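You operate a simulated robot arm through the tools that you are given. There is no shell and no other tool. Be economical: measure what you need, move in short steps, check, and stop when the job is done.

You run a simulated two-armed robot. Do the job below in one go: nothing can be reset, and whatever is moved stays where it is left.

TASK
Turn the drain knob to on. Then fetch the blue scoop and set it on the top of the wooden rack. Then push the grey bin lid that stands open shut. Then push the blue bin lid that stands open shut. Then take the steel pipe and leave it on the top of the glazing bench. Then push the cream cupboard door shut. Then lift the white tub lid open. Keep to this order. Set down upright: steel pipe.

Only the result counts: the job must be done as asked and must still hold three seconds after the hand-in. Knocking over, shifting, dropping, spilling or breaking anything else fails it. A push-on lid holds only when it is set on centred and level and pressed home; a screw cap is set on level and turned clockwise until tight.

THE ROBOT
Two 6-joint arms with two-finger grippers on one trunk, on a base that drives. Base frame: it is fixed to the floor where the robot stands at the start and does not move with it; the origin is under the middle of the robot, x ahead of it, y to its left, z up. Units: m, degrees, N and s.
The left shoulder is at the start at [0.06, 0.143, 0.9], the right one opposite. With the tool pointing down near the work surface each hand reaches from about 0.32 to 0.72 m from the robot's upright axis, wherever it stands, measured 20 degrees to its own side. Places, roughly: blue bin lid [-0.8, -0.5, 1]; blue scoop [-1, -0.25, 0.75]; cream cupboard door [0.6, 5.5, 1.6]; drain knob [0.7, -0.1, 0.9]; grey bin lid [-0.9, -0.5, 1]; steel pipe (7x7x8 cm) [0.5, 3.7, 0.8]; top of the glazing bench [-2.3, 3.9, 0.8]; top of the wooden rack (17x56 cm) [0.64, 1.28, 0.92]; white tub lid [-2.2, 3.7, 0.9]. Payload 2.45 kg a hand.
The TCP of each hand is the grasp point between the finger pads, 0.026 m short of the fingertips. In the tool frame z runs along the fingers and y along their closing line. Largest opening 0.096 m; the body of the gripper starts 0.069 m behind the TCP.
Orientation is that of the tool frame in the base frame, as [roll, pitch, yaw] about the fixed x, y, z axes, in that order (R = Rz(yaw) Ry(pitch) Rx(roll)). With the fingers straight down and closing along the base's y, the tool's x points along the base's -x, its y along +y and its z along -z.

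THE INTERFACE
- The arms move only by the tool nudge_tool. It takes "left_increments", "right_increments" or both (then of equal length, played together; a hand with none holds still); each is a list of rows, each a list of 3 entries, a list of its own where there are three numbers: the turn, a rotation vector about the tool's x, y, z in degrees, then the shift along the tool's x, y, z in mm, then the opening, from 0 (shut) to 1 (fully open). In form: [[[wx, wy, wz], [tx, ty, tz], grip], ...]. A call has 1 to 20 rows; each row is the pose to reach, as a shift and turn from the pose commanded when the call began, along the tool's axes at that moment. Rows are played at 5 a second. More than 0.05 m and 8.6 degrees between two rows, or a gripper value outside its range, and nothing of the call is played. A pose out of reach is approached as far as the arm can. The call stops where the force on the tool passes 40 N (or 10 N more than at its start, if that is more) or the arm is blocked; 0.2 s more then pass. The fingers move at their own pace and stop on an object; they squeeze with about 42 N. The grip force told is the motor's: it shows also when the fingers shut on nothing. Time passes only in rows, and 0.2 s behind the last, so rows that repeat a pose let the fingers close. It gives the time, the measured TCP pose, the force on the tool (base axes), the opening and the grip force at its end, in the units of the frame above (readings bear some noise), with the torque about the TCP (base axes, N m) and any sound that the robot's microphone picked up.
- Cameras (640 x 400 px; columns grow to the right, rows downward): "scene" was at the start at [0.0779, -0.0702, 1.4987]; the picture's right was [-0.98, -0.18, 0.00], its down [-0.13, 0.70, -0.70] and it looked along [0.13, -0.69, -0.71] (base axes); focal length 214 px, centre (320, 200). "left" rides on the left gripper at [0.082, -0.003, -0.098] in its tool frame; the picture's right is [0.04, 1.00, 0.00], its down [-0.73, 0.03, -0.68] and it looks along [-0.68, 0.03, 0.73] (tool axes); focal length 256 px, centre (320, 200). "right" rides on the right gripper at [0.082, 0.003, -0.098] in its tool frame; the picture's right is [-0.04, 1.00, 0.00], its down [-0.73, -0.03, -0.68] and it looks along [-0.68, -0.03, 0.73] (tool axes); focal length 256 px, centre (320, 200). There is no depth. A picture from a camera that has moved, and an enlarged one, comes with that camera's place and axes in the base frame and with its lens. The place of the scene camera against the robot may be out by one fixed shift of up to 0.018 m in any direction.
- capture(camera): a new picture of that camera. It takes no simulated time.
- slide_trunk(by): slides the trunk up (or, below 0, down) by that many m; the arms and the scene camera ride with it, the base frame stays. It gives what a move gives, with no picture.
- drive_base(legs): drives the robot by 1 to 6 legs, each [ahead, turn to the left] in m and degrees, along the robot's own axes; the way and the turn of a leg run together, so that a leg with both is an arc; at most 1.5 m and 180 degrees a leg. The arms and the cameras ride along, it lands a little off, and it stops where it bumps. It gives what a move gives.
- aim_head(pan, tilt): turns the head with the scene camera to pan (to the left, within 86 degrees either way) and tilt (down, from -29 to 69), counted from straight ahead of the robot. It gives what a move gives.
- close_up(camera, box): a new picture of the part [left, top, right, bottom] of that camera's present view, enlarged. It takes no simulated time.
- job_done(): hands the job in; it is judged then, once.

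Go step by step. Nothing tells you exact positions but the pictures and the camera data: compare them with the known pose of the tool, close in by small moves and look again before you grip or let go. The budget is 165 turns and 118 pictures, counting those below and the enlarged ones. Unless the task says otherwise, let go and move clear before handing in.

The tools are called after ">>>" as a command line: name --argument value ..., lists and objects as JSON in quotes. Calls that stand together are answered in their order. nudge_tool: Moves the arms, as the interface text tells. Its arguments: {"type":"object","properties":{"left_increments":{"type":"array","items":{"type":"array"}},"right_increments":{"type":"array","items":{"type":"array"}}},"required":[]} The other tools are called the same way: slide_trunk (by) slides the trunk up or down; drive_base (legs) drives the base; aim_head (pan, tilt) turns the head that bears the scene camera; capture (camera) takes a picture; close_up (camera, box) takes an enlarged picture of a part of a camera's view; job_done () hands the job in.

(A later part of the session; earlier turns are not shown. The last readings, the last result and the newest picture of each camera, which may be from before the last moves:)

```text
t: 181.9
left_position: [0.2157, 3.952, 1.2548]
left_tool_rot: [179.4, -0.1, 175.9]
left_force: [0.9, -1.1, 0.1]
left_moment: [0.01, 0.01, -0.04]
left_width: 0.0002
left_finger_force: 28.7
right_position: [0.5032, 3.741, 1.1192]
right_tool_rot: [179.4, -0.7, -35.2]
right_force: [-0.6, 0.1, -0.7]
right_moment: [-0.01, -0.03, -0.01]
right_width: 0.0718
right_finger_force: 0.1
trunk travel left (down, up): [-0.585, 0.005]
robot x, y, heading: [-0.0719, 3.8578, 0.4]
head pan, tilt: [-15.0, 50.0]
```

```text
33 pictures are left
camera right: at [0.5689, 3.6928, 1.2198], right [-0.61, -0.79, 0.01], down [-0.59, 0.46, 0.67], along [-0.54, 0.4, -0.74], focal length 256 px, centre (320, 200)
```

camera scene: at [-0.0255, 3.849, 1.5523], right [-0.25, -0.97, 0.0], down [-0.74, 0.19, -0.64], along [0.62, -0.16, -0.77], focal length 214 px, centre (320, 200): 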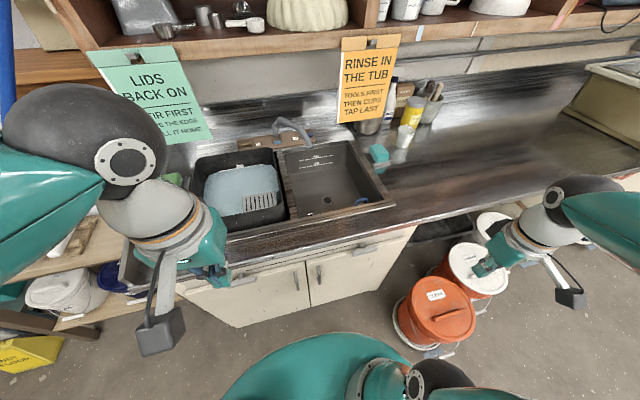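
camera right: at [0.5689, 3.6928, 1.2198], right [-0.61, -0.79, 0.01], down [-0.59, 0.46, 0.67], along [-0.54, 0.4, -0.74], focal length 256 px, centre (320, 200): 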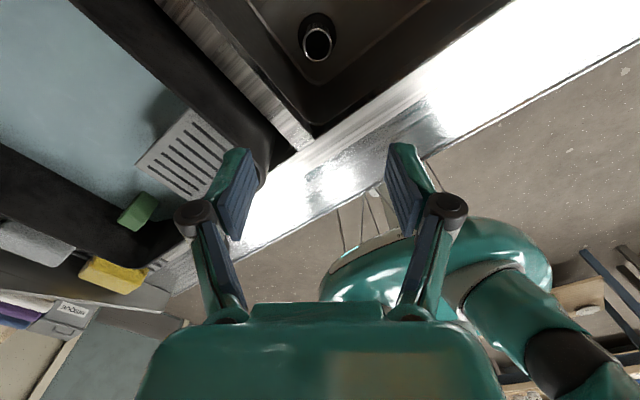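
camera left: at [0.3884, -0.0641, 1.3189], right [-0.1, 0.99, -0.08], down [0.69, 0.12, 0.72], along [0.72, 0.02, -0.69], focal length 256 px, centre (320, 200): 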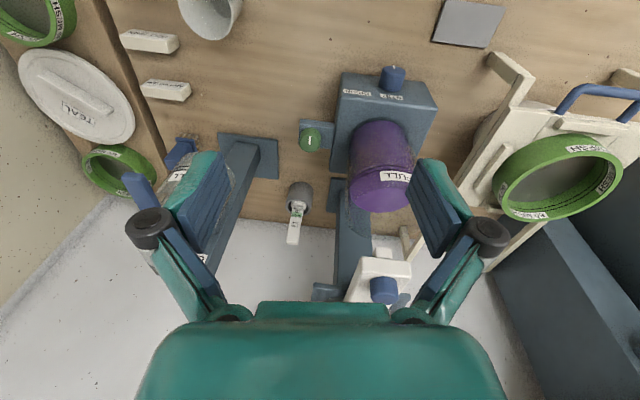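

Wrist turned well, and the pipe reads (0.506, 3.738) again. I descend part way.

>>> nudge_tool --right_increments '[[[0.6, -0.7, 0], [0, -1, 40], 0.75], [[0.6, -0.7, 0], [0, -1, 80], 0.75], [[0.6, -0.7, 0], [0, -2, 120], 0.75], [[0.6, -0.7, 0], [0, -2, 160], 0.75], [[0.6, -0.7, 0], [0, -3, 200], 0.75], [[0.6, -0.7, 0], [0, -3, 240], 0.75]]'

>>> capture --camera "right"

>>> close_up --camera "scene" --box '[220, 110, 440, 290]'

```text
t: 183.3
left_position: [0.2152, 3.9519, 1.2546]
left_tool_rot: [179.4, -0.2, 176.1]
left_force: [-0.2, -0.2, -0.6]
left_moment: [0.03, 0.0, -0.01]
left_width: 0.0001
left_finger_force: 28.4
right_position: [0.5075, 3.7388, 0.8781]
right_tool_rot: [-179.9, 0.1, -35.4]
right_force: [0.8, 0.9, 0.4]
right_moment: [-0.04, -0.01, 0.02]
right_width: 0.0719
right_finger_force: 0.0
trunk travel left (down, up): [-0.585, 0.005]
robot x, y, heading: [-0.0729, 3.8573, 0.7]
head pan, tilt: [-15.0, 50.0]
```

```text
32 pictures are left
camera right: at [0.5721, 3.6896, 0.9775], right [-0.61, -0.79, 0.0], down [-0.58, 0.45, 0.68], along [-0.54, 0.41, -0.73], focal length 256 px, centre (320, 200)
```

right: 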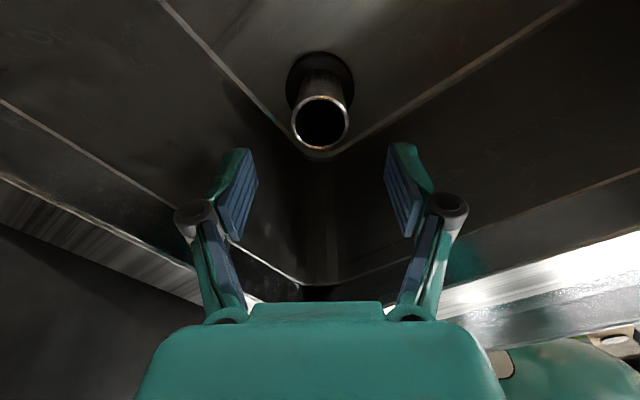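

```text
2.22 times, centred on (330, 200) of scene
camera zoom: at [0.0664, 3.8492, 1.5521], right [-0.25, -0.97, 0.0], down [-0.74, 0.19, -0.64], along [0.62, -0.16, -0.77], focal length 477 px, centre (298, 200)
```

zoom: 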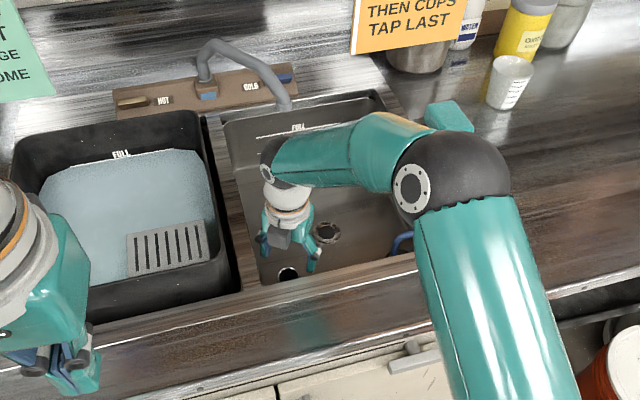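

Aligned. I descend the rest and close.

>>> nudge_tool --right_increments '[[[0, 0, 0], [-3, 0, 25], 0.75], [[0, 0, 0], [-3, 0, 50], 0.75], [[0, 0, 0], [-3, 0, 73], 0.75], [[0, 0, 0], [-3, 0, 73], 0.5], [[0, 0, 0], [-3, 0, 73], 0.35], [[0, 0, 0], [-3, 0, 73], 0.35], [[0, 0, 0], [-3, 0, 73], 0.35]]'

>>> capture --camera "right"

```text
t: 184.9
left_position: [0.2148, 3.9522, 1.2558]
left_tool_rot: [179.6, -0.2, 175.9]
left_force: [-0.5, 0.7, -0.4]
left_moment: [0.01, 0.02, -0.03]
left_width: 0.0002
left_finger_force: 28.4
right_position: [0.5039, 3.7413, 0.8051]
right_tool_rot: [180.0, 0.0, -35.3]
right_force: [-0.2, -0.1, -0.3]
right_moment: [-0.03, -0.04, 0.04]
right_width: 0.0406
right_finger_force: 41.3
trunk travel left (down, up): [-0.585, 0.005]
robot x, y, heading: [-0.0709, 3.8614, 0.1]
head pan, tilt: [-15.0, 50.0]
```

```text
30 pictures are left
camera right: at [0.5692, 3.6908, 0.9051], right [-0.61, -0.79, 0.0], down [-0.58, 0.45, 0.68], along [-0.54, 0.41, -0.73], focal length 256 px, centre (320, 200)
```

right: 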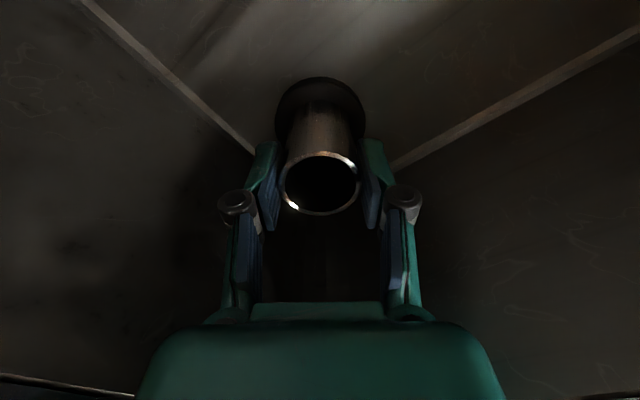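

Gripped at 41 mm. I lift straight up out of the sink.

>>> nudge_tool --right_increments '[[[0, 0, 0], [0, 0, -10], 0.35], [[0, 0, 0], [0, 0, -45], 0.35], [[0, 0, 0], [0, 0, -85], 0.35], [[0, 0, 0], [0, 0, -125], 0.35], [[0, 0, 0], [0, 0, -165], 0.35], [[0, 0, 0], [0, 0, -205], 0.35], [[0, 0, 0], [0, 0, -245], 0.35], [[0, 0, 0], [0, 0, -285], 0.35], [[0, 0, 0], [0, 0, -320], 0.35]]'

>>> capture --camera "scene"

```text
t: 186.9
left_position: [0.2153, 3.9537, 1.2557]
left_tool_rot: [179.4, -0.1, 176.1]
left_force: [-0.2, -0.5, 0.6]
left_moment: [0.03, -0.02, 0.02]
left_width: 0.0
left_finger_force: 28.5
right_position: [0.5037, 3.7414, 1.1285]
right_tool_rot: [-179.9, 0.2, -35.2]
right_force: [-0.1, -0.1, -0.4]
right_moment: [0.02, -0.01, -0.03]
right_width: 0.041
right_finger_force: 42.1
trunk travel left (down, up): [-0.585, 0.005]
robot x, y, heading: [-0.0742, 3.8595, 0.4]
head pan, tilt: [-15.0, 50.0]
```

```text
29 pictures are left
camera scene: at [0.0652, 3.8495, 1.5522], right [-0.25, -0.97, 0.0], down [-0.74, 0.19, -0.64], along [0.62, -0.16, -0.77], focal length 214 px, centre (320, 200)
```

scene: 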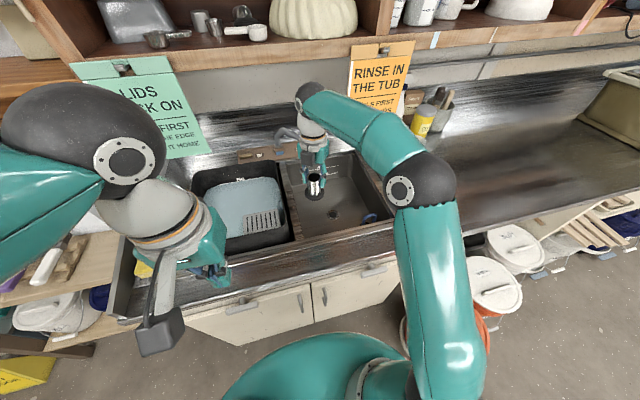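

The pipe is held upright. I retract the hand, back away and turn towards the glazing bench.

>>> nudge_tool --right_increments '[[[0, 0, 0], [-22, 32, 0], 0.35], [[0, 0, 0], [-45, 64, 0], 0.35], [[0, 0, 0], [-67, 96, 0], 0.35], [[0, 0, 0], [-89, 128, 0], 0.35], [[0, 0, 0], [-112, 160, 0], 0.35], [[0, 0, 0], [-134, 192, 0], 0.35]]'

>>> drive_base --legs '[[-0.6, 0], [0, 60]]'

>>> drive_base --legs '[[0, 60]]'

>>> drive_base --legs '[[0, 60]]'

>>> aim_head --pan 0 --tilt 28

>>> capture --camera "scene"

```text
t: 188.3
left_position: [0.2122, 3.9529, 1.2569]
left_tool_rot: [179.5, 0.0, 176.0]
left_force: [0.0, -0.1, -0.2]
left_moment: [0.02, 0.0, -0.03]
left_width: 0.0
left_finger_force: 28.8
right_position: [0.2828, 3.6617, 1.1279]
right_tool_rot: [-180.0, -0.1, -35.2]
right_force: [-0.3, -0.5, -0.6]
right_moment: [-0.01, 0.01, 0.0]
right_width: 0.041
right_finger_force: 42.1
trunk travel left (down, up): [-0.585, 0.005]
robot x, y, heading: [-0.0692, 3.8604, 0.2]
head pan, tilt: [-15.0, 50.0]
```

```text
t: 194.8
left_position: [-0.6181, 4.1549, 1.256]
left_tool_rot: [179.4, -0.1, -122.9]
left_force: [-0.6, 0.2, 0.4]
left_moment: [0.02, 0.04, -0.01]
left_width: 0.0
left_finger_force: 28.1
right_position: [-0.3291, 4.0747, 1.1261]
right_tool_rot: [180.0, 0.0, 25.8]
right_force: [0.3, -0.2, -1.2]
right_moment: [-0.02, 0.02, -0.01]
right_width: 0.0408
right_finger_force: 41.5
trunk travel left (down, up): [-0.585, 0.005]
robot x, y, heading: [-0.6506, 3.8389, 61.2]
head pan, tilt: [-15.0, 50.0]
```

```text
t: 198.2
left_position: [-0.9008, 4.0241, 1.2554]
left_tool_rot: [179.6, -0.2, -63.3]
left_force: [-0.9, 0.8, 0.4]
left_moment: [0.0, -0.05, 0.01]
left_width: 0.0
left_finger_force: 28.8
right_position: [-0.6872, 4.2334, 1.1266]
right_tool_rot: [179.9, 0.0, 85.6]
right_force: [-0.2, -0.4, -1.4]
right_moment: [0.02, -0.01, 0.01]
right_width: 0.0407
right_finger_force: 42.7
trunk travel left (down, up): [-0.585, 0.005]
robot x, y, heading: [-0.6247, 3.8563, 120.9]
head pan, tilt: [-15.0, 50.0]
```

```text
t: 201.6
left_position: [-0.9033, 3.6954, 1.2571]
left_tool_rot: [179.5, -0.3, -2.8]
left_force: [-1.0, 1.8, 0.2]
left_moment: [0.01, 0.0, -0.02]
left_width: 0.0
left_finger_force: 29.1
right_position: [-0.9789, 3.9854, 1.128]
right_tool_rot: [-180.0, 0.0, 145.9]
right_force: [0.2, -0.7, -1.6]
right_moment: [0.02, -0.01, 0.01]
right_width: 0.0412
right_finger_force: 42.0
trunk travel left (down, up): [-0.585, 0.005]
robot x, y, heading: [-0.6251, 3.8865, -179.0]
head pan, tilt: [-15.0, 50.0]
```

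```text
t: 202.4
left_position: [-0.9039, 3.6972, 1.2571]
left_tool_rot: [179.4, -0.1, -2.8]
left_force: [1.1, 0.0, 0.2]
left_moment: [-0.04, -0.02, 0.0]
left_width: 0.0
left_finger_force: 28.5
right_position: [-0.9811, 3.9869, 1.1291]
right_tool_rot: [-180.0, 0.1, 145.9]
right_force: [0.7, 0.7, -1.3]
right_moment: [-0.05, 0.01, -0.01]
right_width: 0.0409
right_finger_force: 42.1
trunk travel left (down, up): [-0.585, 0.005]
robot x, y, heading: [-0.6215, 3.8862, -179.1]
head pan, tilt: [0.0, 28.0]
```

```text
28 pictures are left
camera scene: at [-0.7703, 3.8971, 1.5848], right [-0.01, 1.0, 0.0], down [0.47, 0.01, -0.88], along [-0.88, -0.01, -0.47], focal length 214 px, centre (320, 200)
```

scene: 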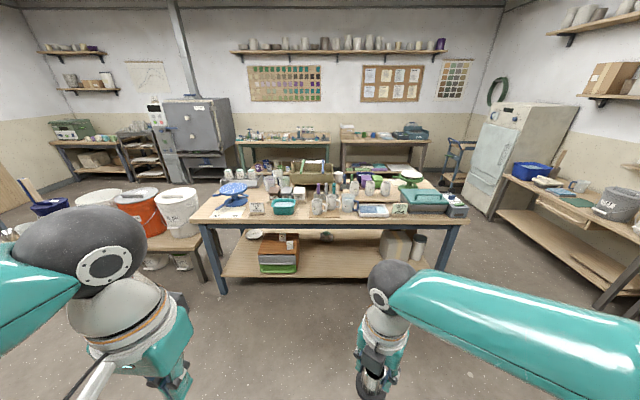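

The glazing bench is ahead, front edge at x≈-1.94. I move closer, then inspect the top for free space and the white tub.

>>> drive_base --legs '[[0.83, -0.9]]'

>>> aim_head --pan 0 --tilt 42

>>> capture --camera "scene"

```text
t: 206.9
left_position: [-1.7325, 3.6924, 1.2562]
left_tool_rot: [179.5, -0.3, -3.5]
left_force: [0.1, -0.1, -1.0]
left_moment: [-0.01, 0.0, -0.02]
left_width: 0.0
left_finger_force: 28.2
right_position: [-1.8059, 3.9804, 1.1281]
right_tool_rot: [179.9, 0.1, 145.5]
right_force: [-0.3, -0.2, -1.8]
right_moment: [-0.02, -0.02, -0.01]
right_width: 0.0407
right_finger_force: 42.5
trunk travel left (down, up): [-0.585, 0.005]
robot x, y, heading: [-1.4518, 3.8796, -179.8]
head pan, tilt: [0.0, 28.0]
```

```text
t: 207.7
left_position: [-1.7314, 3.692, 1.2569]
left_tool_rot: [179.5, -0.1, -3.4]
left_force: [-0.2, -0.1, -0.2]
left_moment: [-0.03, 0.0, -0.01]
left_width: 0.0
left_finger_force: 28.5
right_position: [-1.806, 3.9824, 1.1303]
right_tool_rot: [180.0, 0.0, 145.4]
right_force: [-0.3, 0.0, -1.5]
right_moment: [0.03, -0.01, 0.01]
right_width: 0.0409
right_finger_force: 42.0
trunk travel left (down, up): [-0.585, 0.005]
robot x, y, heading: [-1.4463, 3.8789, -179.7]
head pan, tilt: [0.0, 42.0]
```

```text
27 pictures are left
camera scene: at [-1.589, 3.8895, 1.5635], right [0.0, 1.0, 0.0], down [0.67, 0.0, -0.74], along [-0.74, 0.0, -0.67], focal length 214 px, centre (320, 200)
```

scene: 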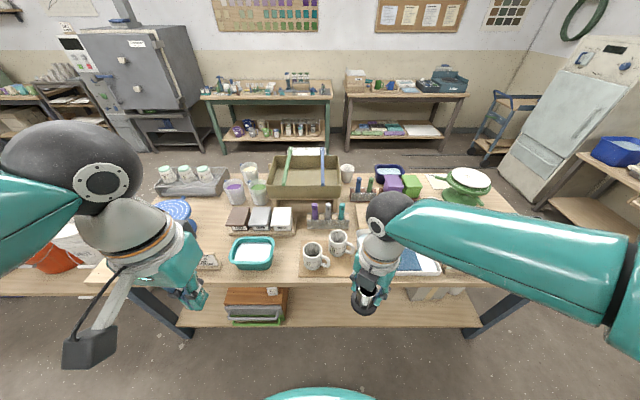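

I zoom on the bench top to choose a free spot and study the white tub.

>>> close_up --camera "scene" --box '[190, 190, 350, 290]'

```text
4.00 times, centred on (270, 240) of scene
camera zoom: at [-1.589, 3.8895, 1.5635], right [0.0, 1.0, 0.0], down [0.67, 0.0, -0.74], along [-0.74, 0.0, -0.67], focal length 858 px, centre (520, 40)
```

zoom: 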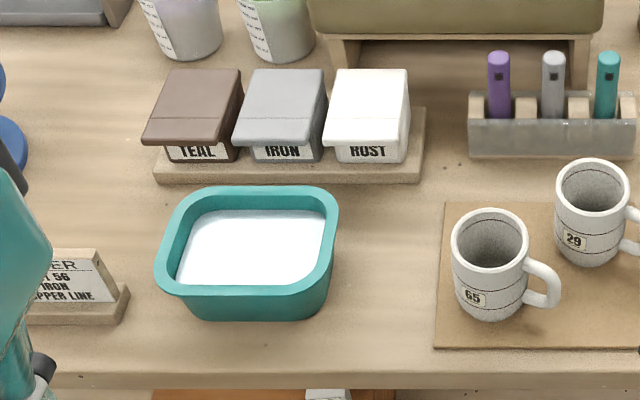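

A free spot lies between the teal tray and the mug board at about (-2.05, 3.75). I turn the robot left 32° so it falls to the right hand's side.

>>> drive_base --legs '[[0, 32]]'

>>> nudge_tool --right_increments '[[[0, 0, 8], [0, 0, 0], 0.35], [[0, 0, 16], [0, 0, 0], 0.35], [[0, 0, 24], [0, 0, 0], 0.35]]'

>>> capture --camera "right"

```text
t: 209.8
left_position: [-1.5877, 3.5704, 1.2575]
left_tool_rot: [179.4, -0.1, 28.6]
left_force: [1.2, -0.8, -0.6]
left_moment: [-0.01, 0.0, -0.06]
left_width: 0.0
left_finger_force: 28.4
right_position: [-1.8036, 3.7772, 1.1282]
right_tool_rot: [180.0, -0.1, 177.2]
right_force: [0.1, -0.2, -0.7]
right_moment: [-0.01, 0.03, 0.01]
right_width: 0.041
right_finger_force: 42.3
trunk travel left (down, up): [-0.585, 0.005]
robot x, y, heading: [-1.4561, 3.8983, -148.0]
head pan, tilt: [0.0, 42.0]
```

```text
t: 210.6
left_position: [-1.5892, 3.5725, 1.2584]
left_tool_rot: [179.4, -0.2, 28.5]
left_force: [0.8, 0.3, 0.1]
left_moment: [-0.01, -0.03, 0.01]
left_width: 0.0
left_finger_force: 27.7
right_position: [-1.8037, 3.7795, 1.1304]
right_tool_rot: [-179.9, 0.0, 153.1]
right_force: [-0.3, 0.6, -1.2]
right_moment: [-0.04, -0.01, 0.0]
right_width: 0.0408
right_finger_force: 42.2
trunk travel left (down, up): [-0.585, 0.005]
robot x, y, heading: [-1.4535, 3.898, -147.8]
head pan, tilt: [0.0, 42.0]
```

```text
25 pictures are left
camera right: at [-1.8747, 3.8193, 1.2288], right [0.49, 0.87, 0.0], down [0.64, -0.36, 0.68], along [0.59, -0.33, -0.73], focal length 256 px, centre (320, 200)
```

right: 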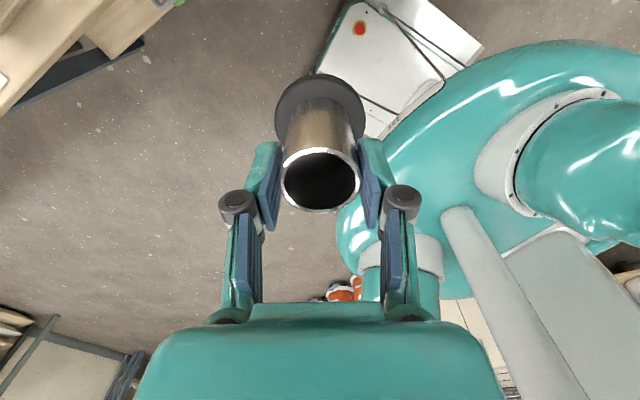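

I rotate the hand so the fingers close along x, and move over the spot.

>>> nudge_tool --right_increments '[[[0, 0, 8], [26, -17, 0], 0.35], [[0, 0, 16], [51, -35, 0], 0.35], [[0, 0, 24], [77, -52, 0], 0.35], [[0, 0, 32], [103, -69, 10], 0.35], [[0, 0, 40], [128, -86, 20], 0.35], [[0, 0, 48], [154, -104, 35], 0.35], [[0, 0, 56], [180, -121, 50], 0.35], [[0, 0, 63], [205, -138, 60], 0.35]]'

>>> capture --camera "right"

>>> capture --camera "scene"

```text
t: 212.4
left_position: [-1.5886, 3.5705, 1.2573]
left_tool_rot: [179.5, -0.2, 28.6]
left_force: [-0.2, -0.4, 0.9]
left_moment: [0.01, -0.01, -0.02]
left_width: 0.0001
left_finger_force: 28.5
right_position: [-2.0499, 3.747, 1.0684]
right_tool_rot: [179.9, 0.0, 90.1]
right_force: [-0.6, -0.4, -0.3]
right_moment: [0.02, -0.02, 0.01]
right_width: 0.0411
right_finger_force: 42.6
trunk travel left (down, up): [-0.585, 0.005]
robot x, y, heading: [-1.4526, 3.8968, -148.0]
head pan, tilt: [0.0, 42.0]
```

```text
24 pictures are left
camera right: at [-2.0471, 3.8287, 1.1683], right [1.0, -0.04, 0.0], down [-0.03, -0.73, 0.68], along [-0.03, -0.68, -0.73], focal length 256 px, centre (320, 200)
```

right: 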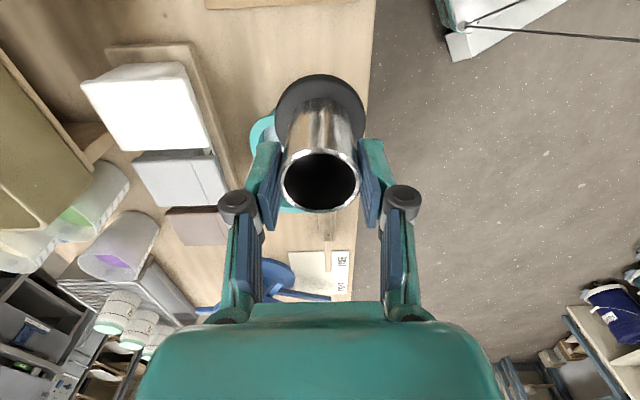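

```text
23 pictures are left
camera scene: at [-1.5758, 3.8275, 1.5632], right [-0.53, 0.85, 0.0], down [0.57, 0.36, -0.74], along [-0.63, -0.4, -0.67], focal length 214 px, centre (320, 200)
```

scene: 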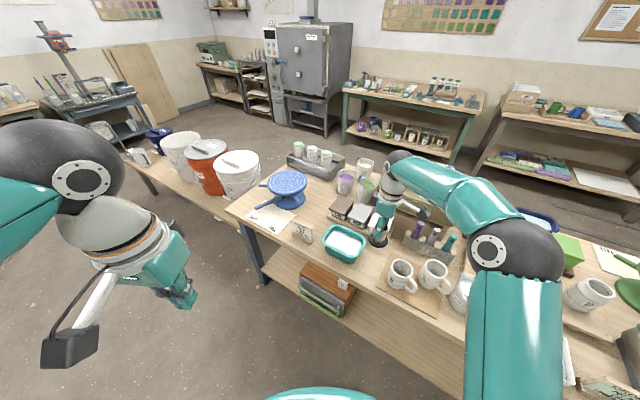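

The spot below the pipe is bare wood with about 2 cm margin each side. I lower it.

>>> nudge_tool --right_increments '[[[0, 0, 0], [-4, -4, 40], 0.35], [[0, 0, 0], [-4, -4, 80], 0.35], [[0, 0, 0], [-4, -4, 120], 0.35], [[0, 0, 0], [-4, -4, 155], 0.35]]'

>>> capture --camera "right"

>>> close_up --camera "scene" --box '[310, 180, 450, 300]'

```text
t: 213.4
left_position: [-1.59, 3.5702, 1.2575]
left_tool_rot: [179.4, -0.2, 28.6]
left_force: [0.7, -0.2, 0.0]
left_moment: [0.0, -0.02, -0.04]
left_width: 0.0
left_finger_force: 28.3
right_position: [-2.0526, 3.7431, 0.9128]
right_tool_rot: [179.9, -0.1, 90.2]
right_force: [0.5, -0.2, -1.1]
right_moment: [0.0, 0.01, 0.02]
right_width: 0.0409
right_finger_force: 42.0
trunk travel left (down, up): [-0.585, 0.005]
robot x, y, heading: [-1.4574, 3.8954, -147.6]
head pan, tilt: [0.0, 42.0]
```

```text
22 pictures are left
camera right: at [-2.0495, 3.8245, 1.0132], right [1.0, -0.04, 0.0], down [-0.03, -0.73, 0.68], along [-0.02, -0.68, -0.73], focal length 256 px, centre (320, 200)
```

right: 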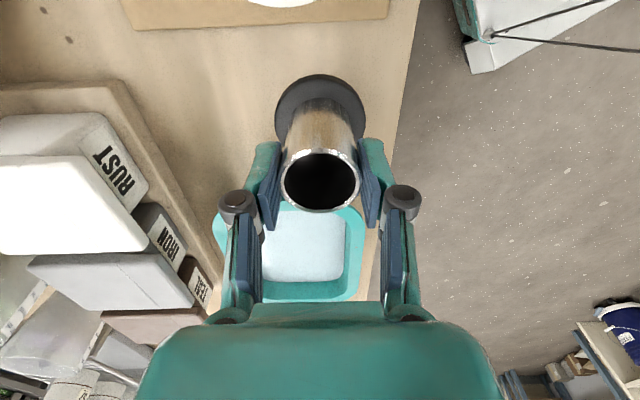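

```text
3.33 times, centred on (380, 240) of scene
camera zoom: at [-1.5751, 3.8278, 1.5633], right [-0.53, 0.85, 0.0], down [0.57, 0.36, -0.74], along [-0.63, -0.4, -0.67], focal length 715 px, centre (120, 67)
```

zoom: 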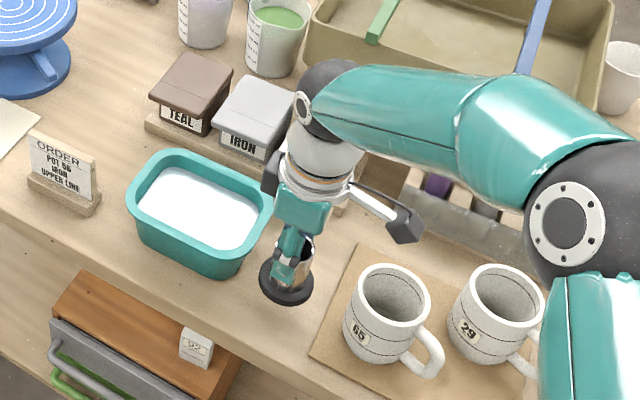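

Clear. I lower in small steps until contact.

>>> nudge_tool --right_increments '[[[0, 0, 0], [0, 0, 8], 0.35], [[0, 0, 0], [0, 0, 15], 0.35], [[0, 0, 0], [0, 0, 21], 0.35], [[0, 0, 0], [0, 0, 25], 0.35]]'

>>> nudge_tool --right_increments '[[[0, 0, 0], [0, 0, 2], 0.35], [[0, 0, 0], [0, 0, 4], 0.35], [[0, 0, 0], [0, 0, 6], 0.35]]'

```text
t: 214.4
left_position: [-1.5883, 3.5695, 1.2578]
left_tool_rot: [179.6, -0.2, 28.5]
left_force: [-0.2, -0.1, -0.8]
left_moment: [0.01, -0.03, -0.01]
left_width: 0.0001
left_finger_force: 28.3
right_position: [-2.0526, 3.7423, 0.8897]
right_tool_rot: [179.8, 0.1, 90.2]
right_force: [0.0, 0.3, -1.5]
right_moment: [0.0, 0.01, 0.02]
right_width: 0.0409
right_finger_force: 41.7
trunk travel left (down, up): [-0.585, 0.005]
robot x, y, heading: [-1.4558, 3.8986, -147.7]
head pan, tilt: [0.0, 42.0]
```

```text
t: 215.2
left_position: [-1.5879, 3.5709, 1.2573]
left_tool_rot: [179.5, -0.2, 28.4]
left_force: [0.0, -0.5, 0.1]
left_moment: [0.02, 0.02, -0.03]
left_width: 0.0001
left_finger_force: 28.3
right_position: [-2.0512, 3.7435, 0.8837]
right_tool_rot: [-179.9, 0.0, 90.2]
right_force: [-0.4, 0.5, -2.1]
right_moment: [-0.03, -0.02, 0.0]
right_width: 0.0409
right_finger_force: 41.8
trunk travel left (down, up): [-0.585, 0.005]
robot x, y, heading: [-1.453, 3.8943, -147.8]
head pan, tilt: [0.0, 42.0]
```

No contact yet; I go on down gently.

>>> nudge_tool --right_increments '[[[0, 0, 0], [0, 0, 3], 0.35], [[0, 0, 0], [0, 0, 6], 0.35], [[0, 0, 0], [0, 0, 9], 0.35]]'

>>> nudge_tool --right_increments '[[[0, 0, 0], [0, 0, 2], 0.35], [[0, 0, 0], [0, 0, 4], 0.35]]'

>>> close_up --camera "scene" --box '[350, 200, 420, 260]'

```text
t: 216.0
left_position: [-1.5882, 3.5706, 1.2576]
left_tool_rot: [179.5, -0.3, 28.5]
left_force: [0.2, 0.4, -0.4]
left_moment: [-0.01, -0.03, 0.01]
left_width: 0.0
left_finger_force: 28.7
right_position: [-2.0509, 3.743, 0.8729]
right_tool_rot: [-180.0, -0.1, 90.3]
right_force: [-0.2, 0.7, -1.1]
right_moment: [0.02, 0.02, 0.0]
right_width: 0.0409
right_finger_force: 41.6
trunk travel left (down, up): [-0.585, 0.005]
robot x, y, heading: [-1.4554, 3.8983, -147.8]
head pan, tilt: [0.0, 42.0]
```

```text
t: 216.6
left_position: [-1.5887, 3.569, 1.2583]
left_tool_rot: [179.4, -0.1, 28.5]
left_force: [0.0, -0.5, -0.5]
left_moment: [-0.02, 0.01, -0.02]
left_width: 0.0
left_finger_force: 28.5
right_position: [-2.0525, 3.7429, 0.8706]
right_tool_rot: [-179.9, -0.1, 90.2]
right_force: [0.4, 1.1, 1.0]
right_moment: [0.04, -0.02, 0.0]
right_width: 0.0409
right_finger_force: 42.1
trunk travel left (down, up): [-0.585, 0.005]
robot x, y, heading: [-1.4538, 3.8933, -147.8]
head pan, tilt: [0.0, 42.0]
```

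```text
6.67 times, centred on (385, 230) of scene
camera zoom: at [-1.5741, 3.8281, 1.5635], right [-0.53, 0.85, 0.0], down [0.57, 0.36, -0.74], along [-0.63, -0.4, -0.67], focal length 1430 px, centre (-113, 0)
```

zoom: 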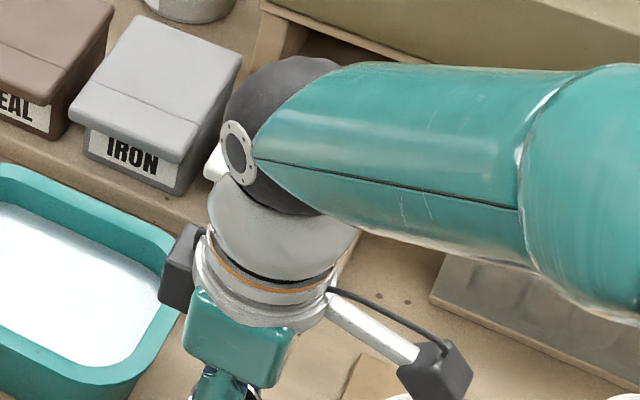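

>>> nudge_tool --right_increments '[[[0, 0, 0], [0, 0, 1], 0.35], [[0, 0, 0], [0, 0, 2], 0.35]]'

```text
t: 217.2
left_position: [-1.5864, 3.5708, 1.2576]
left_tool_rot: [179.5, 0.0, 28.4]
left_force: [0.9, -0.5, -0.6]
left_moment: [-0.03, 0.0, -0.03]
left_width: 0.0
left_finger_force: 28.4
right_position: [-2.0536, 3.7445, 0.8704]
right_tool_rot: [-179.8, 0.0, 90.3]
right_force: [0.3, 1.0, 15.4]
right_moment: [0.46, -0.2, 0.04]
right_width: 0.0407
right_finger_force: 41.2
trunk travel left (down, up): [-0.585, 0.005]
robot x, y, heading: [-1.4513, 3.8998, -147.7]
head pan, tilt: [0.0, 42.0]
```

The pipe is in firm contact with the bench. I open the fingers and rise straight up.

>>> nudge_tool --right_increments '[[[0, 0, 0], [0, 0, -1], 0.5], [[0, 0, 0], [0, 0, -1], 0.7], [[0, 0, 0], [0, 0, -1], 0.7], [[0, 0, 0], [0, 0, -30], 0.7], [[0, 0, 0], [0, 0, -70], 0.7], [[0, 0, 0], [0, 0, -110], 0.7], [[0, 0, 0], [0, 0, -150], 0.7]]'

>>> capture --camera "right"

```text
t: 218.8
left_position: [-1.588, 3.5721, 1.2577]
left_tool_rot: [179.5, -0.1, 28.5]
left_force: [-0.9, -0.1, -0.1]
left_moment: [-0.01, 0.05, 0.0]
left_width: 0.0
left_finger_force: 28.3
right_position: [-2.0514, 3.7435, 1.02]
right_tool_rot: [-180.0, 0.0, 90.2]
right_force: [0.4, -0.6, 0.1]
right_moment: [-0.01, 0.0, 0.02]
right_width: 0.0673
right_finger_force: 0.0
trunk travel left (down, up): [-0.585, 0.005]
robot x, y, heading: [-1.4539, 3.8957, -147.6]
head pan, tilt: [0.0, 42.0]
```

```text
19 pictures are left
camera right: at [-2.0482, 3.8258, 1.1192], right [1.0, -0.04, 0.0], down [-0.03, -0.73, 0.68], along [-0.02, -0.68, -0.73], focal length 256 px, centre (320, 200)
```

right: 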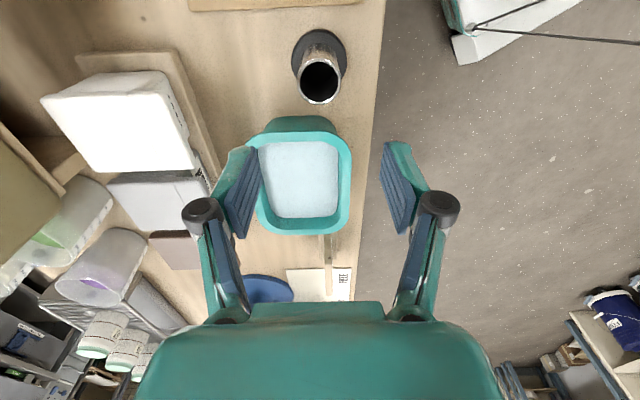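

The pipe stands upright on the bench. I retract and unwind the hand, then drive toward the cream cupboard.

>>> nudge_tool --right_increments '[[[0, 0, 0], [0, 0, -40], 0.5], [[0, 0, 8], [5, 30, -60], 0.3], [[0, 0, 16], [10, 65, -75], 0], [[0, 0, 24], [15, 100, -80], 0], [[0, 0, 32], [20, 135, -80], 0], [[0, 0, 40], [30, 170, -80], 0], [[0, 0, 48], [40, 205, -80], 0], [[0, 0, 56], [50, 235, -80], 0]]'

>>> drive_base --legs '[[-0.4, 0], [0, -60]]'

>>> drive_base --legs '[[0, -60]]'

>>> drive_base --legs '[[0, -47]]'

>>> aim_head --pan 0 --tilt 10

>>> capture --camera "scene"

```text
t: 220.6
left_position: [-1.5868, 3.5711, 1.2582]
left_tool_rot: [179.4, -0.1, 28.5]
left_force: [0.9, 0.4, 0.1]
left_moment: [-0.02, 0.01, 0.03]
left_width: 0.0
left_finger_force: 28.6
right_position: [-1.8167, 3.7947, 1.0975]
right_tool_rot: [-180.0, -0.1, 34.2]
right_force: [0.5, 0.0, 0.2]
right_moment: [-0.04, -0.04, -0.02]
right_width: 0.0001
right_finger_force: 28.2
trunk travel left (down, up): [-0.585, 0.005]
robot x, y, heading: [-1.4545, 3.8969, -147.9]
head pan, tilt: [0.0, 42.0]
```

```text
t: 226.1
left_position: [-1.4613, 4.0586, 1.2578]
left_tool_rot: [179.5, -0.2, -31.1]
left_force: [-0.2, 0.4, 0.8]
left_moment: [0.02, -0.03, 0.01]
left_width: 0.0
left_finger_force: 28.8
right_position: [-1.3863, 4.3699, 1.0982]
right_tool_rot: [-180.0, -0.2, -25.4]
right_force: [0.2, -0.4, -0.5]
right_moment: [-0.01, -0.02, 0.03]
right_width: 0.0
right_finger_force: 28.2
trunk travel left (down, up): [-0.585, 0.005]
robot x, y, heading: [-1.1245, 4.0804, 152.6]
head pan, tilt: [0.0, 42.0]
```

```text
t: 229.5
left_position: [-1.3118, 4.363, 1.2592]
left_tool_rot: [179.5, -0.1, -91.6]
left_force: [-0.2, -0.2, 0.1]
left_moment: [0.02, 0.03, -0.01]
left_width: 0.0
left_finger_force: 28.6
right_position: [-1.0036, 4.4482, 1.0993]
right_tool_rot: [-180.0, 0.0, -85.9]
right_force: [0.1, -1.3, 0.1]
right_moment: [-0.03, -0.01, 0.01]
right_width: 0.0001
right_finger_force: 29.1
trunk travel left (down, up): [-0.585, 0.005]
robot x, y, heading: [-1.1573, 4.0825, 92.6]
head pan, tilt: [0.0, 42.0]
```

```text
t: 232.3
left_position: [-1.0567, 4.3831, 1.2584]
left_tool_rot: [179.5, -0.1, -139.5]
left_force: [-0.3, -0.5, -0.2]
left_moment: [0.0, 0.01, 0.03]
left_width: 0.0
left_finger_force: 28.9
right_position: [-0.7841, 4.2145, 1.0986]
right_tool_rot: [179.9, 0.0, -133.7]
right_force: [-0.4, 0.5, -0.1]
right_moment: [0.0, -0.01, 0.01]
right_width: 0.0002
right_finger_force: 28.8
trunk travel left (down, up): [-0.585, 0.005]
robot x, y, heading: [-1.175, 4.097, 44.7]
head pan, tilt: [0.0, 42.0]
```

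```text
t: 233.3
left_position: [-1.0551, 4.3826, 1.2586]
left_tool_rot: [179.6, -0.1, -139.3]
left_force: [0.6, -0.1, 1.1]
left_moment: [0.03, 0.0, 0.01]
left_width: 0.0
left_finger_force: 28.7
right_position: [-0.7847, 4.2145, 1.1]
right_tool_rot: [180.0, 0.0, -133.6]
right_force: [-0.1, 0.3, -1.3]
right_moment: [0.0, 0.03, 0.01]
right_width: 0.0
right_finger_force: 28.3
trunk travel left (down, up): [-0.585, 0.005]
robot x, y, heading: [-1.1726, 4.0969, 45.1]
head pan, tilt: [0.0, 10.0]
```

```text
18 pictures are left
camera scene: at [-1.0635, 4.2149, 1.614], right [0.71, -0.71, 0.0], down [-0.12, -0.12, -0.98], along [0.7, 0.69, -0.17], focal length 214 px, centre (320, 200)
```

scene: 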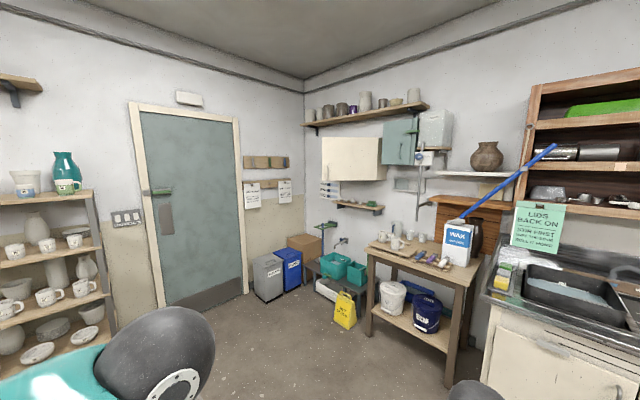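

I zoom in on the cupboard.

>>> close_up --camera "scene" --box '[300, 90, 470, 260]'

```text
2.35 times, centred on (385, 175) of scene
camera zoom: at [-1.0635, 4.2149, 1.614], right [0.71, -0.71, 0.0], down [-0.12, -0.12, -0.98], along [0.7, 0.69, -0.17], focal length 505 px, centre (167, 259)
```

zoom: 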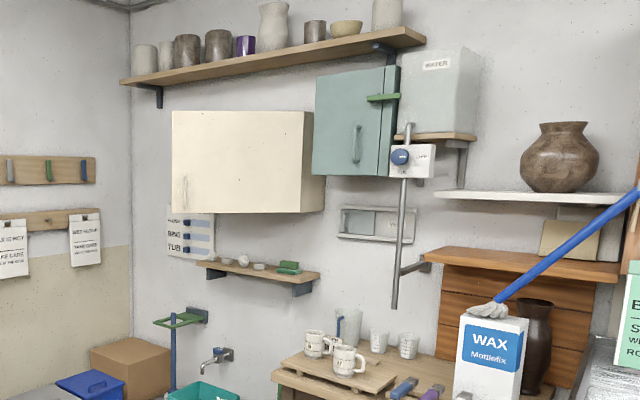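

The cream door seems hinged on its right side (y≈5.3), standing open about 45° with the handle edge toward me. I drive nearer.

>>> drive_base --legs '[[0, 10], [1.3, 0], [0, -40]]'

>>> aim_head --pan 10 --tilt 20

>>> capture --camera "scene"

```text
t: 242.7
left_position: [-0.1858, 5.3453, 1.2584]
left_tool_rot: [179.5, -0.1, -168.7]
left_force: [-0.3, 1.1, -0.1]
left_moment: [0.0, 0.0, -0.01]
left_width: 0.0
left_finger_force: 28.1
right_position: [-0.0324, 5.0647, 1.1011]
right_tool_rot: [-179.9, -0.1, -163.0]
right_force: [-0.7, 0.0, 0.1]
right_moment: [0.01, 0.0, -0.02]
right_width: 0.0
right_finger_force: 28.4
trunk travel left (down, up): [-0.585, 0.005]
robot x, y, heading: [-0.4363, 5.178, 15.4]
head pan, tilt: [0.0, 10.0]
```

```text
t: 243.4
left_position: [-0.1842, 5.3453, 1.2594]
left_tool_rot: [179.5, -0.1, -168.7]
left_force: [-0.7, 0.1, -0.5]
left_moment: [0.0, -0.01, 0.0]
left_width: 0.0002
left_finger_force: 28.2
right_position: [-0.0316, 5.0653, 1.1003]
right_tool_rot: [180.0, -0.1, -163.0]
right_force: [0.8, 0.7, -0.6]
right_moment: [-0.01, 0.01, -0.01]
right_width: 0.0002
right_finger_force: 28.5
trunk travel left (down, up): [-0.585, 0.005]
robot x, y, heading: [-0.439, 5.1769, 15.1]
head pan, tilt: [10.0, 20.0]
```

```text
16 pictures are left
camera scene: at [-0.291, 5.2422, 1.5978], right [0.43, -0.9, 0.0], down [-0.31, -0.15, -0.94], along [0.85, 0.4, -0.34], focal length 214 px, centre (320, 200)
```

scene: 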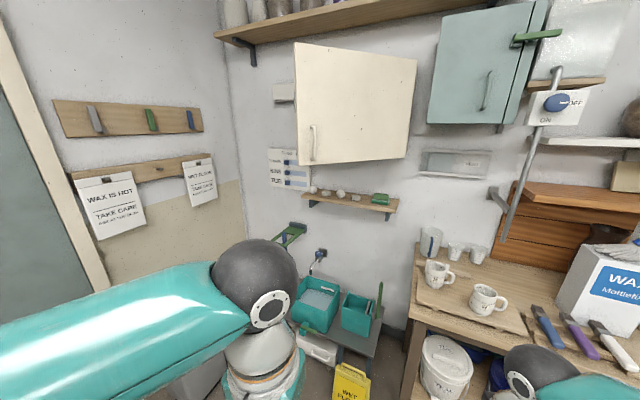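

The door's hinge is near (0.89, 5.32) and its free edge near (0.47, 5.68), bottom z≈1.43. I tuck the right hand lower and drive to about (0.03, 5.68) with the right shoulder toward the door.

>>> nudge_tool --right_increments '[[[0, 0, 0], [20, 0, 25], 0], [[0, 0, 0], [40, 0, 50], 0], [[0, 0, 0], [60, 0, 80], 0]]'

>>> drive_base --legs '[[0, 32], [0.66, 0]]'

>>> aim_head --pan -45 --tilt 15

>>> capture --camera "scene"

```text
t: 244.2
left_position: [-0.1852, 5.3446, 1.259]
left_tool_rot: [179.5, -0.1, -168.7]
left_force: [0.8, -0.8, 0.8]
left_moment: [-0.01, 0.04, 0.0]
left_width: 0.0
left_finger_force: 28.3
right_position: [-0.0901, 5.0467, 1.0198]
right_tool_rot: [-179.9, 0.0, -163.0]
right_force: [-0.5, 0.0, -0.1]
right_moment: [0.01, 0.02, -0.01]
right_width: 0.0
right_finger_force: 28.6
trunk travel left (down, up): [-0.585, 0.005]
robot x, y, heading: [-0.4383, 5.176, 15.2]
head pan, tilt: [10.0, 20.0]
```

```text
t: 249.7
left_position: [0.1243, 5.9294, 1.2594]
left_tool_rot: [179.5, -0.1, -136.6]
left_force: [0.8, -0.3, -0.7]
left_moment: [0.0, -0.05, 0.03]
left_width: 0.0001
left_finger_force: 29.1
right_position: [0.3642, 5.7287, 1.0204]
right_tool_rot: [180.0, -0.1, -130.9]
right_force: [-0.1, 0.5, -0.8]
right_moment: [-0.02, 0.0, 0.02]
right_width: 0.0
right_finger_force: 28.4
trunk travel left (down, up): [-0.585, 0.005]
robot x, y, heading: [-0.0009, 5.6554, 47.0]
head pan, tilt: [10.0, 20.0]
```

```text
t: 250.9
left_position: [0.1238, 5.93, 1.2603]
left_tool_rot: [179.6, -0.2, -136.7]
left_force: [-0.1, -0.4, -0.6]
left_moment: [-0.01, -0.01, 0.0]
left_width: 0.0
left_finger_force: 28.6
right_position: [0.3637, 5.7288, 1.021]
right_tool_rot: [-179.9, -0.1, -130.9]
right_force: [-0.8, 0.2, -0.6]
right_moment: [-0.03, 0.02, 0.03]
right_width: 0.0001
right_finger_force: 28.4
trunk travel left (down, up): [-0.585, 0.005]
robot x, y, heading: [-0.001, 5.6582, 47.4]
head pan, tilt: [-45.0, 15.0]
```

```text
15 pictures are left
camera scene: at [0.1358, 5.7142, 1.6059], right [0.04, -1.0, 0.0], down [-0.26, -0.01, -0.97], along [0.97, 0.04, -0.26], focal length 214 px, centre (320, 200)
```

scene: 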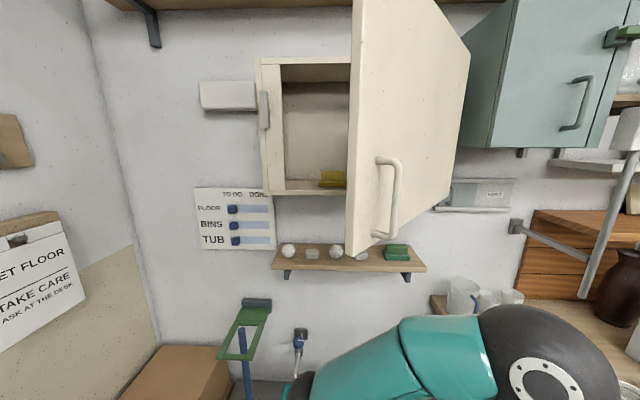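

The cupboard door is clearly seen with its handle; it must be pushed on its near face toward +x. I edge forward and start bringing the right hand round.

>>> drive_base --legs '[[0.06, 0]]'

>>> nudge_tool --right_increments '[[[0, 0, 8], [24, -20, -22], 0], [[0, 0, 16], [49, -40, -43], 0], [[0, 0, 24], [73, -60, -65], 0], [[0, 0, 32], [98, -80, -87], 0], [[0, 0, 40], [122, -101, -108], 0], [[0, 0, 48], [147, -121, -130], 0]]'

```text
t: 251.9
left_position: [0.1678, 5.9755, 1.2596]
left_tool_rot: [179.6, -0.3, -136.6]
left_force: [-0.5, 0.9, -0.5]
left_moment: [-0.06, 0.02, 0.0]
left_width: 0.0002
left_finger_force: 27.9
right_position: [0.405, 5.7747, 1.0192]
right_tool_rot: [-179.9, -0.2, -130.9]
right_force: [1.0, 1.1, 0.5]
right_moment: [-0.05, 0.01, 0.0]
right_width: 0.0003
right_finger_force: 28.5
trunk travel left (down, up): [-0.585, 0.005]
robot x, y, heading: [0.0392, 5.7002, 47.1]
head pan, tilt: [-45.0, 15.0]
```

```text
t: 253.3
left_position: [0.1653, 5.9742, 1.261]
left_tool_rot: [179.5, -0.2, -136.5]
left_force: [-0.6, -0.4, 0.2]
left_moment: [-0.02, -0.01, -0.03]
left_width: 0.0
left_finger_force: 28.1
right_position: [0.3991, 5.5817, 1.1535]
right_tool_rot: [-180.0, 0.0, -179.0]
right_force: [0.0, 0.1, -0.2]
right_moment: [-0.01, -0.03, 0.0]
right_width: 0.0001
right_finger_force: 28.3
trunk travel left (down, up): [-0.585, 0.005]
robot x, y, heading: [0.0398, 5.7005, 47.0]
head pan, tilt: [-45.0, 15.0]
```

Now I tilt the hand up to point forward at the door's lower part.

>>> nudge_tool --right_increments '[[[0, -8, 0], [0, -10, -10], 0], [[0, -16, 0], [0, -20, -20], 0], [[0, -24, 0], [0, -30, -30], 0], [[0, -32, 0], [0, -40, -45], 0], [[0, -40, 0], [0, -50, -60], 0], [[0, -48, 0], [-5, -60, -75], 0], [[0, -56, 0], [-10, -70, -95], 0], [[0, -64, 0], [-15, -80, -115], 0], [[0, -72, 0], [-20, -80, -135], 0], [[0, -80, 0], [-25, -80, -155], 0], [[0, -88, 0], [-30, -80, -175], 0], [[0, -96, 0], [-35, -80, -195], 0], [[0, -104, 0], [-40, -80, -212], 0], [[0, -112, 0], [-50, -80, -226], 0]]'

>>> capture --camera "scene"

```text
t: 256.3
left_position: [0.1666, 5.9725, 1.2608]
left_tool_rot: [179.4, -0.2, -136.6]
left_force: [1.0, 0.1, -0.1]
left_moment: [0.0, 0.05, -0.01]
left_width: 0.0
left_finger_force: 28.6
right_position: [0.4569, 5.4835, 1.404]
right_tool_rot: [0.3, 68.1, 1.4]
right_force: [1.0, -1.2, -0.1]
right_moment: [0.02, -0.05, 0.02]
right_width: 0.0002
right_finger_force: 28.5
right hand out of reach, approached as far as the arm can: row 11, 12, 13, 14
trunk travel left (down, up): [-0.585, 0.005]
robot x, y, heading: [0.0379, 5.6998, 47.1]
head pan, tilt: [-45.0, 15.0]
```

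```text
14 pictures are left
camera scene: at [0.1791, 5.757, 1.6057], right [0.04, -1.0, 0.0], down [-0.26, -0.01, -0.97], along [0.96, 0.04, -0.26], focal length 214 px, centre (320, 200)
```

scene: 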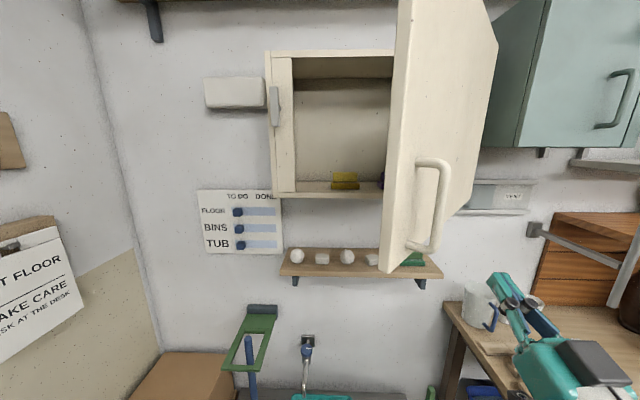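

The hand points at the door correctly. I advance it to the door face below-right of the handle.

>>> nudge_tool --right_increments '[[[0, 0, 0], [-5, 0, 32], 0], [[0, 0, 0], [-10, 0, 64], 0], [[0, 0, 0], [-15, 0, 96], 0], [[0, 0, 0], [-20, 0, 126], 0]]'

```text
t: 257.3
left_position: [0.166, 5.9746, 1.2607]
left_tool_rot: [179.5, -0.2, -136.6]
left_force: [0.5, 0.2, 0.3]
left_moment: [-0.04, -0.03, 0.03]
left_width: 0.0001
left_finger_force: 28.0
right_position: [0.5638, 5.4912, 1.4719]
right_tool_rot: [-0.3, 68.1, 0.5]
right_force: [-0.2, 0.4, -1.1]
right_moment: [-0.02, 0.01, 0.0]
right_width: 0.0002
right_finger_force: 28.3
trunk travel left (down, up): [-0.585, 0.005]
robot x, y, heading: [0.0429, 5.7005, 47.2]
head pan, tilt: [-45.0, 15.0]
```

Now I push toward the closed position in steps.

>>> nudge_tool --right_increments '[[[0, 0, 0], [15, 18, 31], 0], [[0, 0, 0], [30, 35, 62], 0], [[0, 0, 0], [46, 53, 94], 0], [[0, 0, 0], [61, 71, 125], 0], [[0, 0, 0], [76, 88, 156], 0]]'

>>> capture --camera "scene"

```text
t: 258.5
left_position: [0.1652, 5.9721, 1.2605]
left_tool_rot: [179.4, -0.1, -136.6]
left_force: [0.7, 0.2, 0.4]
left_moment: [0.0, -0.01, -0.01]
left_width: 0.0
left_finger_force: 27.9
right_position: [0.7276, 5.5512, 1.4545]
right_tool_rot: [-5.7, 66.8, 1.1]
right_force: [0.8, 0.5, 0.1]
right_moment: [-0.01, 0.02, 0.04]
right_width: 0.0001
right_finger_force: 28.7
right hand out of reach, approached as far as the arm can: row 3, 4, 5
trunk travel left (down, up): [-0.585, 0.005]
robot x, y, heading: [0.038, 5.6978, 47.5]
head pan, tilt: [-45.0, 15.0]
```

```text
13 pictures are left
camera scene: at [0.1768, 5.7568, 1.6059], right [0.04, -1.0, 0.0], down [-0.26, -0.01, -0.97], along [0.96, 0.04, -0.26], focal length 214 px, centre (320, 200)
```

scene: 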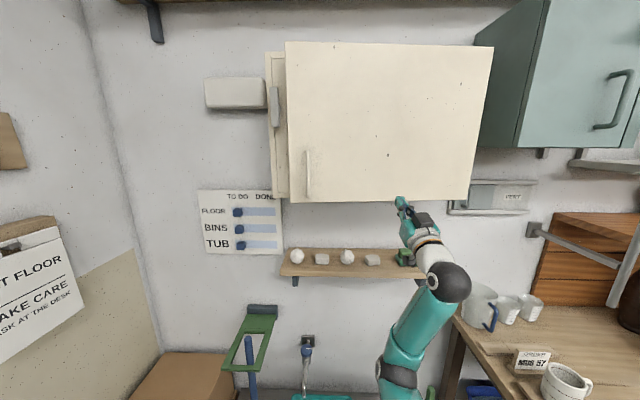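

The door is nearly closed, but the arm is at its reach. I push the rest by driving the base slowly forward.

>>> drive_base --legs '[[0.09, 0]]'

>>> drive_base --legs '[[0.05, 0]]'

>>> capture --camera "scene"

```text
t: 259.6
left_position: [0.2279, 6.0428, 1.2593]
left_tool_rot: [179.5, -0.2, -136.6]
left_force: [0.5, 0.8, 0.1]
left_moment: [-0.01, 0.04, -0.03]
left_width: 0.0001
left_finger_force: 28.8
right_position: [0.7904, 5.6211, 1.4551]
right_tool_rot: [-6.0, 66.7, 1.0]
right_force: [1.0, 0.4, -0.6]
right_moment: [0.04, 0.0, 0.02]
right_width: 0.0
right_finger_force: 28.7
trunk travel left (down, up): [-0.585, 0.005]
robot x, y, heading: [0.0997, 5.7678, 47.1]
head pan, tilt: [-45.0, 15.0]
```

```text
t: 260.5
left_position: [0.2475, 6.0645, 1.2616]
left_tool_rot: [179.6, 0.0, -136.7]
left_force: [-0.6, 0.6, 0.7]
left_moment: [-0.01, 0.01, 0.01]
left_width: 0.0
left_finger_force: 28.6
right_position: [0.8019, 5.6374, 1.4609]
right_tool_rot: [-6.0, 66.0, -0.2]
right_force: [-9.1, 0.5, -4.5]
right_moment: [0.0, 0.12, -0.01]
right_width: 0.0
right_finger_force: 28.9
trunk travel left (down, up): [-0.585, 0.005]
robot x, y, heading: [0.1227, 5.791, 47.3]
head pan, tilt: [-45.0, 15.0]
stopped in leg 1: the force on the tool passed its limit at 73 N (the readings are from after the stop); the commanded pose is now the measured one
```

```text
12 pictures are left
camera scene: at [0.258, 5.8478, 1.606], right [0.04, -1.0, 0.0], down [-0.26, -0.01, -0.97], along [0.97, 0.04, -0.26], focal length 214 px, centre (320, 200)
```

scene: 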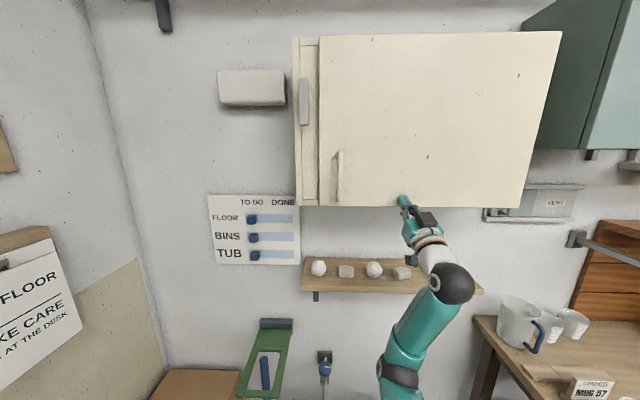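

The force limit tripped, likely the door meeting its frame. I check closely.

>>> close_up --camera "scene" --box '[280, 20, 420, 220]'

```text
2.00 times, centred on (350, 120) of scene
camera zoom: at [0.258, 5.8478, 1.606], right [0.04, -1.0, 0.0], down [-0.26, -0.01, -0.97], along [0.97, 0.04, -0.26], focal length 429 px, centre (260, 360)
```

zoom: 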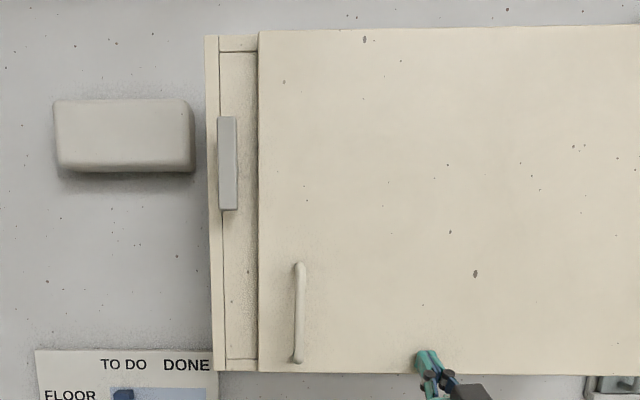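

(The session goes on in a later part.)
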